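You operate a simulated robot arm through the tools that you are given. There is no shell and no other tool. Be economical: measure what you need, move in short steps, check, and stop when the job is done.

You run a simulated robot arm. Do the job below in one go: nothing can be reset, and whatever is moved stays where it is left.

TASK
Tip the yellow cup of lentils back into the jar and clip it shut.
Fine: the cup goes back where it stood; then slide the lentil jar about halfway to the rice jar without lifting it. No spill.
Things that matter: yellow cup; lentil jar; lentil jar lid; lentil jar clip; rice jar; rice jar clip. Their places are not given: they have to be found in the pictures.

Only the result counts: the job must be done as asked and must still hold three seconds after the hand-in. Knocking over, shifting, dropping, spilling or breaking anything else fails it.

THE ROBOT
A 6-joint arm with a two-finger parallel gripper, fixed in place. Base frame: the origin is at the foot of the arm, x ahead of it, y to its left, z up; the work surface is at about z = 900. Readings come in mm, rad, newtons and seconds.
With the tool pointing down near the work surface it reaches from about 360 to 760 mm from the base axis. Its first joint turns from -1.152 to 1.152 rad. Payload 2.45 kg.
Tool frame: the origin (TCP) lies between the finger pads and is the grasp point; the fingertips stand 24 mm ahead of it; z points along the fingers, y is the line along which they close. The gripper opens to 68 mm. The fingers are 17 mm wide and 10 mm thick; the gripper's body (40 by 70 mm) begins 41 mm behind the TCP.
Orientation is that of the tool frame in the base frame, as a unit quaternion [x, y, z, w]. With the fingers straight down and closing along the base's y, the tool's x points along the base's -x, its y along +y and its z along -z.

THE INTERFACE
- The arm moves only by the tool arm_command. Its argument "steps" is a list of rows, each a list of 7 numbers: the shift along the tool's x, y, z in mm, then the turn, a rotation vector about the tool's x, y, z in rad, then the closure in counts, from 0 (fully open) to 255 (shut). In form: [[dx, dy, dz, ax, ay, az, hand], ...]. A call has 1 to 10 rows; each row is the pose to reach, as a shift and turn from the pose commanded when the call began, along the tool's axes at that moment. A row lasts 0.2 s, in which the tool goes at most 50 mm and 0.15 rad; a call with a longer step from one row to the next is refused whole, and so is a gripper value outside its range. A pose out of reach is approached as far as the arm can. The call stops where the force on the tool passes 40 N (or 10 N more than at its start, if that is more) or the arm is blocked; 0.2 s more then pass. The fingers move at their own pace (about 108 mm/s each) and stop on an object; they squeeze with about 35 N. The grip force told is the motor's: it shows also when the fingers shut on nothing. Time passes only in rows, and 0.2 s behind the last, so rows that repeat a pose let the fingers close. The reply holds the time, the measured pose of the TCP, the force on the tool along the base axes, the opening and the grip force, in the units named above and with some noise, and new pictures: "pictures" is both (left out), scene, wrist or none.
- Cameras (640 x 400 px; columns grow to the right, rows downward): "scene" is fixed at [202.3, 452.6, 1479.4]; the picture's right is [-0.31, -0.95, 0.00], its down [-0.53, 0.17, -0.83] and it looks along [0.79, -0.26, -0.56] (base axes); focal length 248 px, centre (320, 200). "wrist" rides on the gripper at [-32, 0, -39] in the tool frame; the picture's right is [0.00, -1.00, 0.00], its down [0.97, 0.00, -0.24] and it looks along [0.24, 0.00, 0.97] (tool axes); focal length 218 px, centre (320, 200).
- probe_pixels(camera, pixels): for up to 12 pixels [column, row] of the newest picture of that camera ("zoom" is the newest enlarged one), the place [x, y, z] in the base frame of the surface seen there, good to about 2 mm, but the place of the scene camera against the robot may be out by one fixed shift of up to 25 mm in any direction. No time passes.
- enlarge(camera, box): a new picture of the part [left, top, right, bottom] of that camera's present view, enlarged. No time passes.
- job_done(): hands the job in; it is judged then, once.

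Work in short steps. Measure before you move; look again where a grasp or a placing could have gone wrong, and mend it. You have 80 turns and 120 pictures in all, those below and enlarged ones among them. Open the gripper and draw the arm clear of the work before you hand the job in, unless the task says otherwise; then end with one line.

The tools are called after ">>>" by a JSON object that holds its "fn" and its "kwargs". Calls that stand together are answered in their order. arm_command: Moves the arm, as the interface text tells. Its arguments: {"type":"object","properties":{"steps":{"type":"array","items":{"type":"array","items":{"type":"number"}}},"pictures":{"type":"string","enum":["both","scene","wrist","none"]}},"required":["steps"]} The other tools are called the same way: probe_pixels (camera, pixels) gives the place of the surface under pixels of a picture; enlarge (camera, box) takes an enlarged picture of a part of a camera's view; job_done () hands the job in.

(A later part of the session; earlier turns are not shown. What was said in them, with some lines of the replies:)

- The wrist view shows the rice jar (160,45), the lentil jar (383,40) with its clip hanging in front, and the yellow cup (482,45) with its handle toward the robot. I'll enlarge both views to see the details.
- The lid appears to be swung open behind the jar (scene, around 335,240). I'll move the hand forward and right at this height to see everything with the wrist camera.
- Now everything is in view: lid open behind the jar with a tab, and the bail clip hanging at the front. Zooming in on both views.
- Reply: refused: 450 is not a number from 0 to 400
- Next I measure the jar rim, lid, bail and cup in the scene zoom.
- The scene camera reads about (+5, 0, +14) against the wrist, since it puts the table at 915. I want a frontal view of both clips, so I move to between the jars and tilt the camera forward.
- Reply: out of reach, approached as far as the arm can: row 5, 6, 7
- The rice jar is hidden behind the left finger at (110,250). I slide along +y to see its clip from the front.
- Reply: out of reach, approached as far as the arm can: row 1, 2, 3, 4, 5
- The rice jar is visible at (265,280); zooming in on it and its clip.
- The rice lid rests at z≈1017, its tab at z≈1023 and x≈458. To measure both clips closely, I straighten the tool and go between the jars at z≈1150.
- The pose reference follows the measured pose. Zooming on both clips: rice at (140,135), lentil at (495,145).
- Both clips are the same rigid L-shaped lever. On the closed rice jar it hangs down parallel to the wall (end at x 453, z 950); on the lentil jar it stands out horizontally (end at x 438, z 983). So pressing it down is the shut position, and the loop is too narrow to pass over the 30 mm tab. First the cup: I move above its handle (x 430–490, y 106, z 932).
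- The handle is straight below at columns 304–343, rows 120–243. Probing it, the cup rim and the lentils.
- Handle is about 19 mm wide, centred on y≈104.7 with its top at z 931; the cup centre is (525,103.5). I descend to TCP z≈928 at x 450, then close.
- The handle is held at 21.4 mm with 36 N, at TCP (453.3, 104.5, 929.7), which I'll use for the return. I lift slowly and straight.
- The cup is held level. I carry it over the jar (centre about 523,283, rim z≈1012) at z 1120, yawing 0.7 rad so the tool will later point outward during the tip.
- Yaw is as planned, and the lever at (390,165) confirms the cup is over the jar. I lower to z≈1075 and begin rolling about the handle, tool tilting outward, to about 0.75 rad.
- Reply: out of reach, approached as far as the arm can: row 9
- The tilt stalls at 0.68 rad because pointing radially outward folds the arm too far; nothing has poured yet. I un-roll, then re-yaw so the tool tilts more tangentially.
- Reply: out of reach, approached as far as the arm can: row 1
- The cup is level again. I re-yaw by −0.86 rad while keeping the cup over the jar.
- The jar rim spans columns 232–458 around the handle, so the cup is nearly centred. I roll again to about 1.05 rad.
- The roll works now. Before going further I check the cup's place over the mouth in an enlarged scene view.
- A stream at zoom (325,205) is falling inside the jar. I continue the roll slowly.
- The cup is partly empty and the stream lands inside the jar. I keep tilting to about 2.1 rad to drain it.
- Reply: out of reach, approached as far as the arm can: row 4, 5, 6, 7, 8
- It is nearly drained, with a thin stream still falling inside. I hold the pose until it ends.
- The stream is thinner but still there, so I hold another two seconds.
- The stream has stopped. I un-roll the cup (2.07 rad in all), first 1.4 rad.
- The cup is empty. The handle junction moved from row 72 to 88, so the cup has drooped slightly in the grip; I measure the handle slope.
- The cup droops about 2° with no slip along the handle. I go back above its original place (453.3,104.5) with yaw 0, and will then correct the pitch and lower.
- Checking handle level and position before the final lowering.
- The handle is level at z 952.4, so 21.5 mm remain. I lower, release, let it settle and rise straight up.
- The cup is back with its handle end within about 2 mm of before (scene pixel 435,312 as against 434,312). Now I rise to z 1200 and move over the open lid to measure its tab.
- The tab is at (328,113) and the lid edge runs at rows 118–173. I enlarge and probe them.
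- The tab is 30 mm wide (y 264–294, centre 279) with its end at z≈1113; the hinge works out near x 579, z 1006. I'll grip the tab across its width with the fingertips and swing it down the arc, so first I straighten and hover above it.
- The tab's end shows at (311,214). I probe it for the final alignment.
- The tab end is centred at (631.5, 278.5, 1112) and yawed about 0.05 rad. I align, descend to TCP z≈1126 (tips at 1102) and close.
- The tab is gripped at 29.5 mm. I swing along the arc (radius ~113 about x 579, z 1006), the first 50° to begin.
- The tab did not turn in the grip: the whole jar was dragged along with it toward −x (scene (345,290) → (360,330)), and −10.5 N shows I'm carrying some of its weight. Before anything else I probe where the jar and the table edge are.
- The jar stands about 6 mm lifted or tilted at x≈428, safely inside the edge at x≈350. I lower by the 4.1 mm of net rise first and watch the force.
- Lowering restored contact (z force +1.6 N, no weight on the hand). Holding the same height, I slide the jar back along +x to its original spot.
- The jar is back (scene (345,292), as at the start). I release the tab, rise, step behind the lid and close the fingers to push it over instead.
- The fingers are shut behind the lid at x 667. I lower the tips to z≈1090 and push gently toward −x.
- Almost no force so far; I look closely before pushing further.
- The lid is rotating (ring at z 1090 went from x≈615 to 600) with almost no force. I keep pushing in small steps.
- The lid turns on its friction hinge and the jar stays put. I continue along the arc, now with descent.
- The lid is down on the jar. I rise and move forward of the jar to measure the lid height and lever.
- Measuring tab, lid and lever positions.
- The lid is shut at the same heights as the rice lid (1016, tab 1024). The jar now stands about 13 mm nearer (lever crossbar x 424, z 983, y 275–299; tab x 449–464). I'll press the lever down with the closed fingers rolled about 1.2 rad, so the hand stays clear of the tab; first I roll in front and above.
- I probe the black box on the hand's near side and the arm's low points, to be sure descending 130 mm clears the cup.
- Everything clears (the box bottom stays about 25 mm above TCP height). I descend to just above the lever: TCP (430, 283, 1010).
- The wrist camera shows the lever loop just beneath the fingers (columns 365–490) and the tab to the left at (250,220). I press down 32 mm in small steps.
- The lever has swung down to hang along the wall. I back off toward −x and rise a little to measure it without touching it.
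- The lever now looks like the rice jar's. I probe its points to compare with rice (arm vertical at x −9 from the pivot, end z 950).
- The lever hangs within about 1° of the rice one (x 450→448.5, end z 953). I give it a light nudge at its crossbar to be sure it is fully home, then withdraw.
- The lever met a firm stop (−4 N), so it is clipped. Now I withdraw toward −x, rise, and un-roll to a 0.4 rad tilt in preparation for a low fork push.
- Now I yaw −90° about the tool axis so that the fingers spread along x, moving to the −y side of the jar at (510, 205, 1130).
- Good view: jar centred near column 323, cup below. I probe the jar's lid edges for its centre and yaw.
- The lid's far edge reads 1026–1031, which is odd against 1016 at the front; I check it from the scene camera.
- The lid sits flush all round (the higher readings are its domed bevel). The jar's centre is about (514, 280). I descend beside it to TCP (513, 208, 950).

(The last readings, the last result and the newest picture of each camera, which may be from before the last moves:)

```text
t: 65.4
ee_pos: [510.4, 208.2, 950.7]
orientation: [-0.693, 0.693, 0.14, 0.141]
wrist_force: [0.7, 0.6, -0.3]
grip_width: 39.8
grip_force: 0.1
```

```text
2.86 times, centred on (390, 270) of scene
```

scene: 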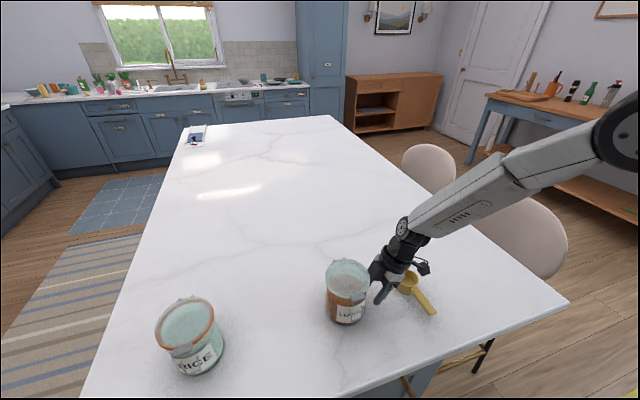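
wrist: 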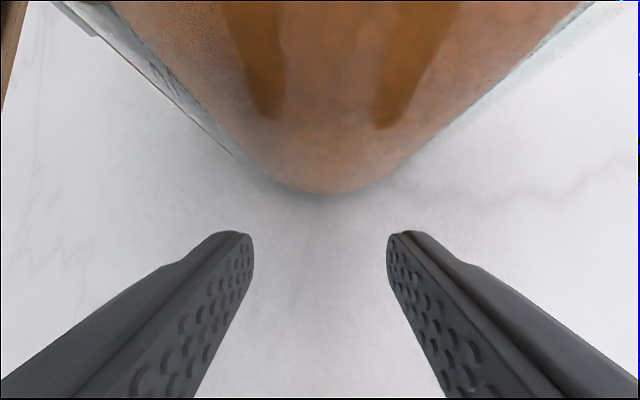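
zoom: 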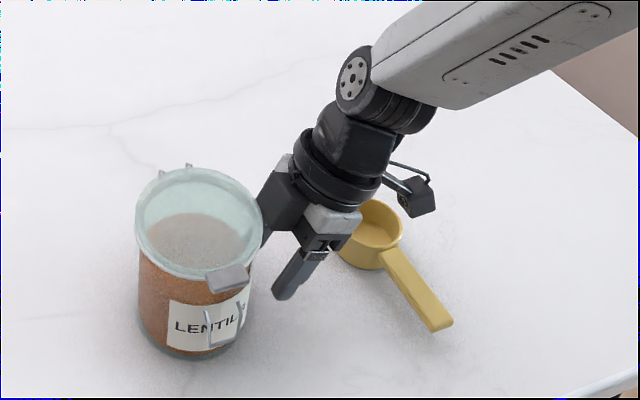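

Hand is clear of the cup, and the jar is centred between the fingers. I push slowly along +y, 60 mm first.

>>> {"fn": "arm_command", "kwargs": {"steps": [[-5.5, -3, 2.3, 0, 0, 0, 105], [-11, -3, 4.7, 0, 0, 0, 105], [-16.6, -3, 7, 0, 0, 0, 105], [-22.1, -3, 9.4, 0, 0, 0, 105], [-27.6, -3, 11.7, 0, 0, 0, 105], [-33.2, -3, 14, 0, 0, 0, 105], [-38.7, -4, 16.4, 0, 0, 0, 105], [-44.2, -4, 18.7, 0, 0, 0, 105], [-49.7, -4, 21.1, 0, 0, 0, 105], [-55.3, -4, 23.4, 0, 0, 0, 105]]}}

```text
t: 67.6
ee_pos: [516.5, 267.0, 949.9]
orientation: [0.694, -0.693, -0.14, -0.139]
wrist_force: [-1.6, -5.8, 2.3]
grip_width: 40.0
grip_force: 0.1
```

scene: 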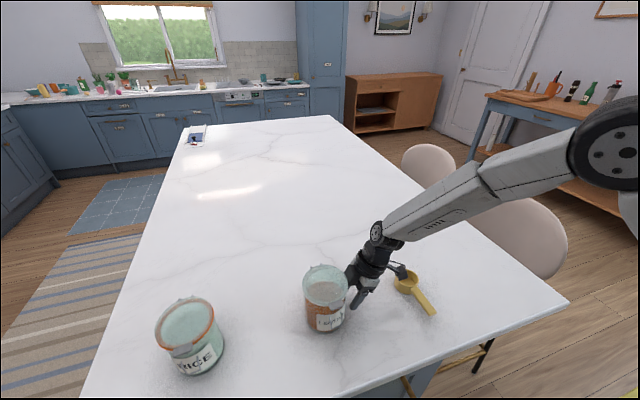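
wrist: 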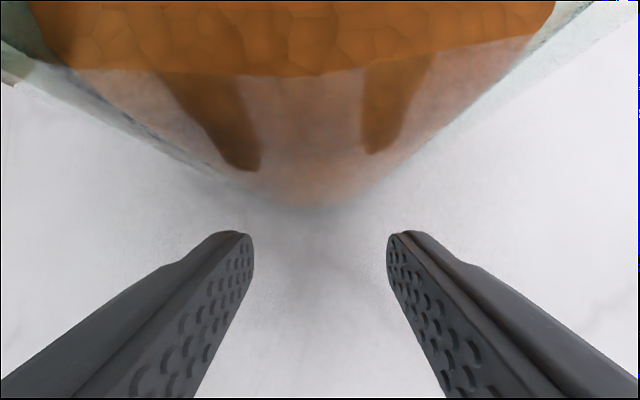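

The push works at about 6 N and the jar looks upright. I continue another 70 mm.

>>> {"fn": "arm_command", "kwargs": {"steps": [[-6.5, 0, 2.7, 0, 0, 0, 105], [-13, 0, 5.5, 0, 0, 0, 105], [-19.4, 0, 8.2, 0, 0, 0, 105], [-25.9, 0, 11, 0, 0, 0, 105], [-32.3, 0, 13.7, 0, 0, 0, 105], [-38.8, 0, 16.4, 0, 0, 0, 105], [-45.2, 0, 19.2, 0, 0, 0, 105], [-51.6, 0, 21.9, 0, 0, 0, 105], [-58, 0, 24.6, 0, 0, 0, 105], [-64.5, 0, 27.3, 0, 0, 0, 105]]}}

>>> {"fn": "enlarge", "kwargs": {"camera": "scene", "box": [240, 240, 400, 360]}}

```text
t: 69.8
ee_pos: [517.7, 339.1, 948.2]
orientation: [-0.693, 0.694, 0.139, 0.14]
wrist_force: [-0.3, -4.3, 1.2]
grip_width: 40.2
grip_force: 0.1
```

scene: 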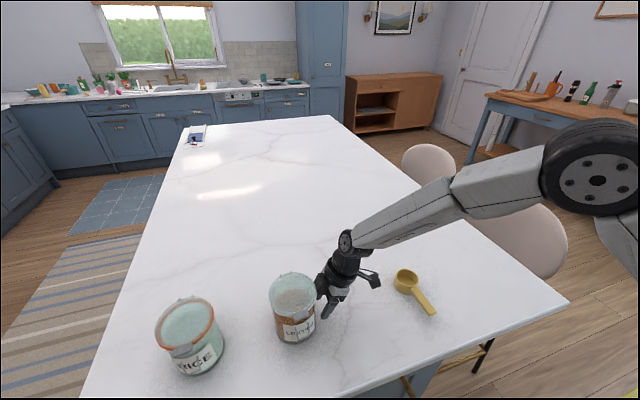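
wrist: 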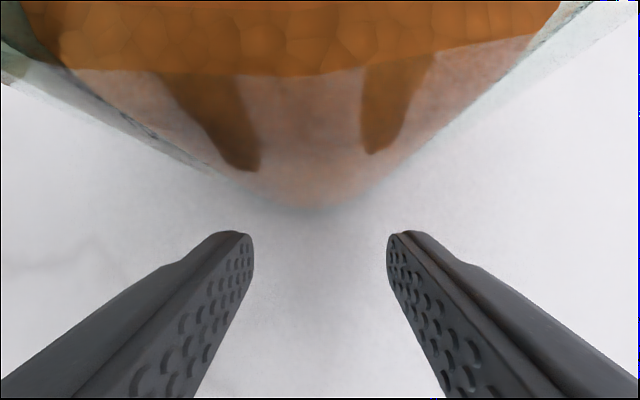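

```text
3.33 times, centred on (320, 300) of scene
```

zoom: 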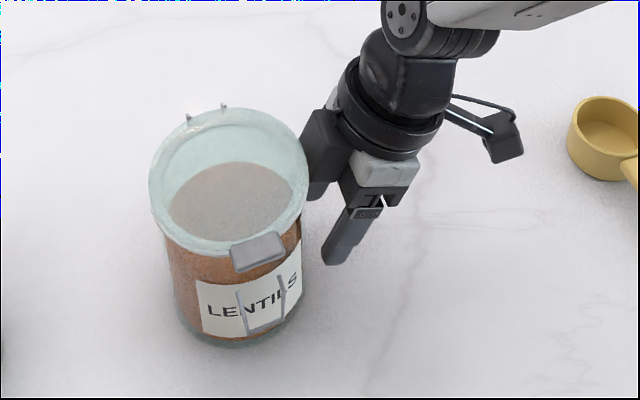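

It seems the hand's block touches the lid edge rather than the fingers touching the wall, but the jar is sliding upright. I measure where it is now.

>>> {"fn": "probe_pixels", "kwargs": {"camera": "zoom", "pixels": [[258, 250], [237, 255], [280, 242], [160, 215], [300, 190], [240, 295], [282, 285], [262, 332]]}}

>>> {"fn": "probe_pixels", "kwargs": {"camera": "scene", "pixels": [[175, 352], [430, 309]]}}

```text
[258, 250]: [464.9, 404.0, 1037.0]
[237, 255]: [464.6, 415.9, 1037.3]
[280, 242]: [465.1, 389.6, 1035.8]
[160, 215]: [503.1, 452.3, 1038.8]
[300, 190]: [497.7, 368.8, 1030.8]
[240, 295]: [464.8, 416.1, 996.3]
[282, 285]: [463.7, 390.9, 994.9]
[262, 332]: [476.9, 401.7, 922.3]
```

```text
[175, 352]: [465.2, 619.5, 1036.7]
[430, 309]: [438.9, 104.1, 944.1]
```

The tab is at y≈403, so the jar's centre is at y≈406. About 40 mm more brings it to the midpoint at y≈446.

>>> {"fn": "arm_command", "kwargs": {"steps": [[-6, 0, 2.5, 0, 0, 0, 105], [-12, 0, 5.1, 0, 0, 0, 105], [-18, 0, 7.6, 0, 0, 0, 105], [-24, 0, 10.2, 0, 0, 0, 105], [-30, 0, 12.7, 0, 0, 0, 105], [-36, 0, 15.2, 0, 0, 0, 105], [-36.5, 0, 15.5, 0, 0, 0, 105], [-25, 0, 10.6, 0, 0, 0, 105], [-5, 0, 2, 0, 0, 0, 105]]}}

>>> {"fn": "enlarge", "kwargs": {"camera": "scene", "box": [140, 240, 340, 390]}}

>>> {"fn": "probe_pixels", "kwargs": {"camera": "zoom", "pixels": [[320, 100], [320, 200], [320, 300]]}}

```text
t: 71.8
ee_pos: [518.6, 341.8, 951.6]
orientation: [-0.693, 0.693, 0.139, 0.141]
wrist_force: [0.0, -0.8, -0.1]
grip_width: 39.7
grip_force: 0.1
```

scene: 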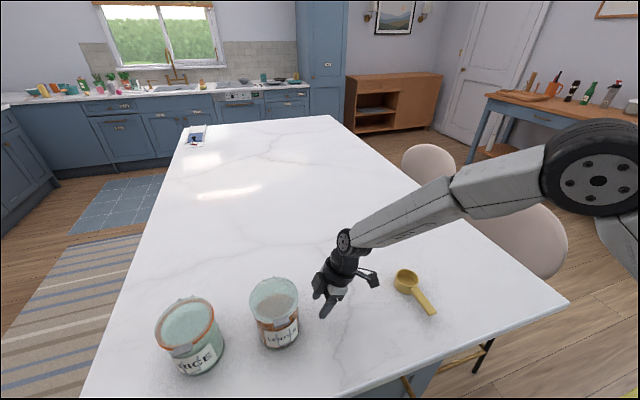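
wrist: 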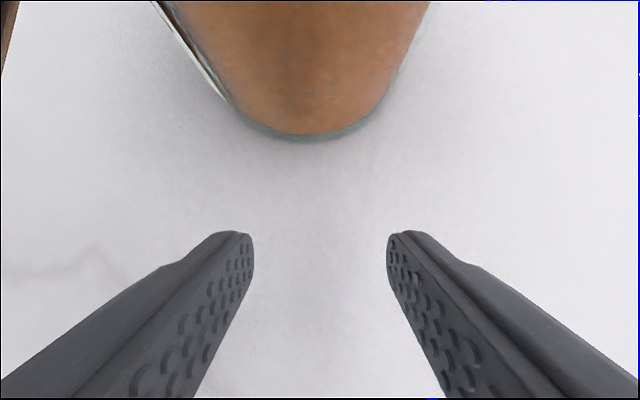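

```text
2.67 times, centred on (240, 315) of scene
```

zoom: 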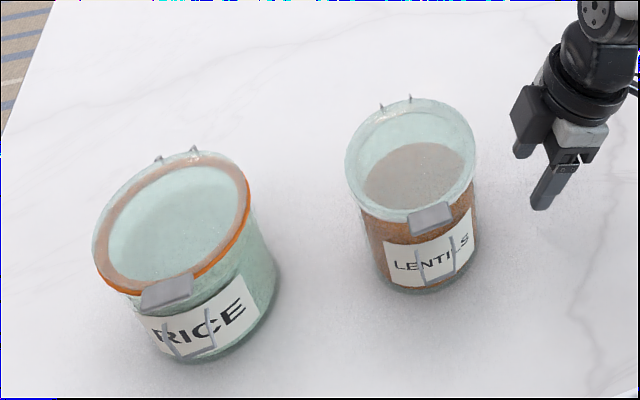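

```text
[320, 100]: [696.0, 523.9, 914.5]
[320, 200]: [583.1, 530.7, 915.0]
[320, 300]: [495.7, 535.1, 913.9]
```

The jar stands upright with the lid shut and the lever down, and the hand is free of it. I probe both tabs to check the spacing.

>>> {"fn": "probe_pixels", "kwargs": {"camera": "zoom", "pixels": [[431, 217], [166, 290], [347, 170], [474, 160], [96, 260], [250, 205], [397, 270], [437, 280], [455, 255]]}}

```text
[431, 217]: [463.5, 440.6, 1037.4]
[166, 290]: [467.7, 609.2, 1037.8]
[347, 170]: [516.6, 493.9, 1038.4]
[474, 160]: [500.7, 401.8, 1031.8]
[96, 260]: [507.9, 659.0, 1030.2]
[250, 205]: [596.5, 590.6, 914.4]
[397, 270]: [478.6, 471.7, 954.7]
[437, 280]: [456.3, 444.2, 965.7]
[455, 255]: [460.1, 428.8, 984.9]
```

The jar's centre is at y≈446–448, midway between 283 and 610. I retreat slightly back, then straight up with the gripper open.

>>> {"fn": "arm_command", "kwargs": {"steps": [[10, 0, -4, 0, 0, 0, 60], [2, 0, -35, 0, 0, 0, 0], [-15, 0, -75, 0, 0, 0, 0], [-32, 0, -115, 0, 0, 0, 0], [-50, 0, -155, 0, 0, 0, 0], [-67, 0, -195, 0, 0, 0, 0], [-80, 0, -230, 0, 0, 0, 0]]}}

>>> {"fn": "enlarge", "kwargs": {"camera": "scene", "box": [140, 230, 460, 390]}}

```text
t: 73.4
ee_pos: [512.8, 328.0, 1194.4]
orientation: [-0.693, 0.694, 0.139, 0.139]
wrist_force: [-0.8, 0.3, 0.1]
grip_width: 67.9
grip_force: 0.1
```

scene: 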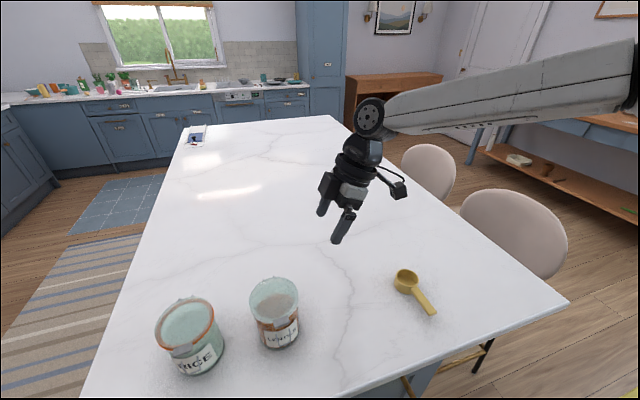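
wrist: 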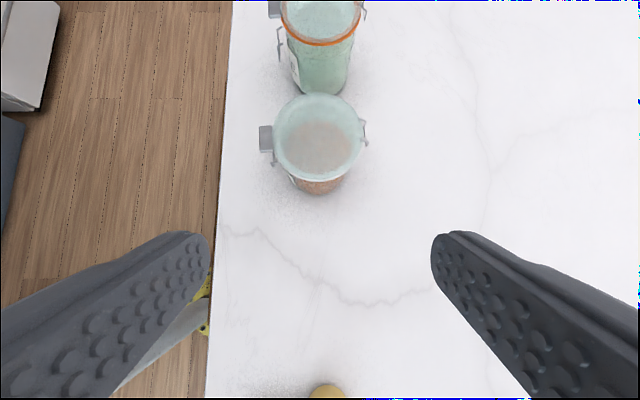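

```text
2.00 times, centred on (300, 310) of scene
```

zoom: 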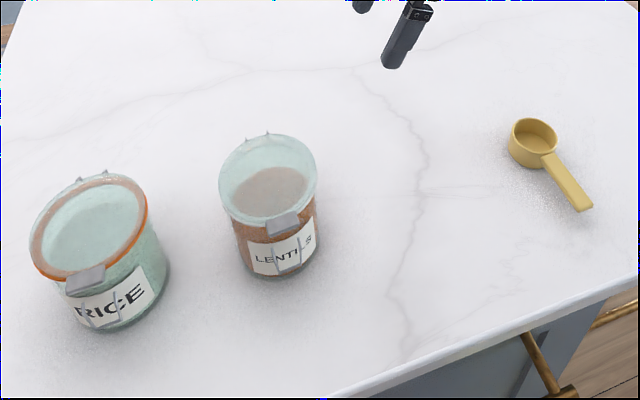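

The table is clean with no spilt lentils, and the cup and rice jar are in place. One last check of the jar's position and lever with the wrist camera.

>>> {"fn": "probe_pixels", "kwargs": {"camera": "wrist", "pixels": [[279, 140], [360, 135], [318, 98], [318, 175], [265, 139], [268, 9], [276, 160]]}}

>>> {"fn": "enlarge", "kwargs": {"camera": "wrist", "box": [240, 0, 400, 200]}}

```text
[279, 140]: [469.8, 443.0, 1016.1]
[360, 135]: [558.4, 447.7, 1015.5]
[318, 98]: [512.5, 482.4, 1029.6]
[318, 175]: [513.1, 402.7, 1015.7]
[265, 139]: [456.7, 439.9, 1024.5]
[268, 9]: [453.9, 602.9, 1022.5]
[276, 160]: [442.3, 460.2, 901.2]
```

```text
2.00 times, centred on (320, 100) of wrist
```

zoom: 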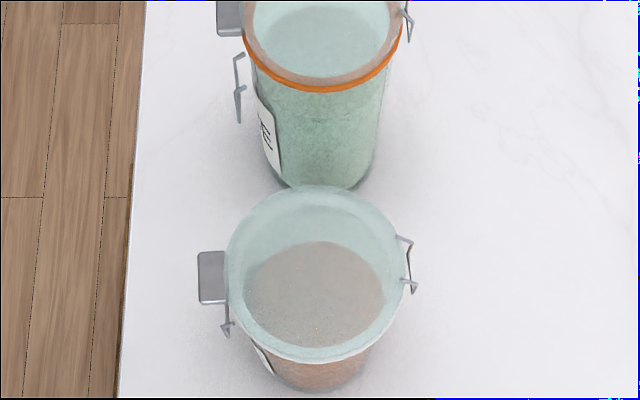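

The jar's centre is about (514, 444), halfway to the rice jar. The lid is flush, the lever is down, and the arm is clear with the gripper open, so I hand in.

>>> {"fn": "job_done", "kwargs": {}}

```text
The job is handed in.
```

The lentils are back in the jar with no spill visible, the lid is clipped shut, the cup is back where it stood, and the jar is about halfway to the rice jar. One slip: on my first try at closing the lid, I dragged the jar about 95 mm and briefly lifted it a few millimetres; I then slid it back before closing the lid. The final move to halfway was a slide with no lifting.
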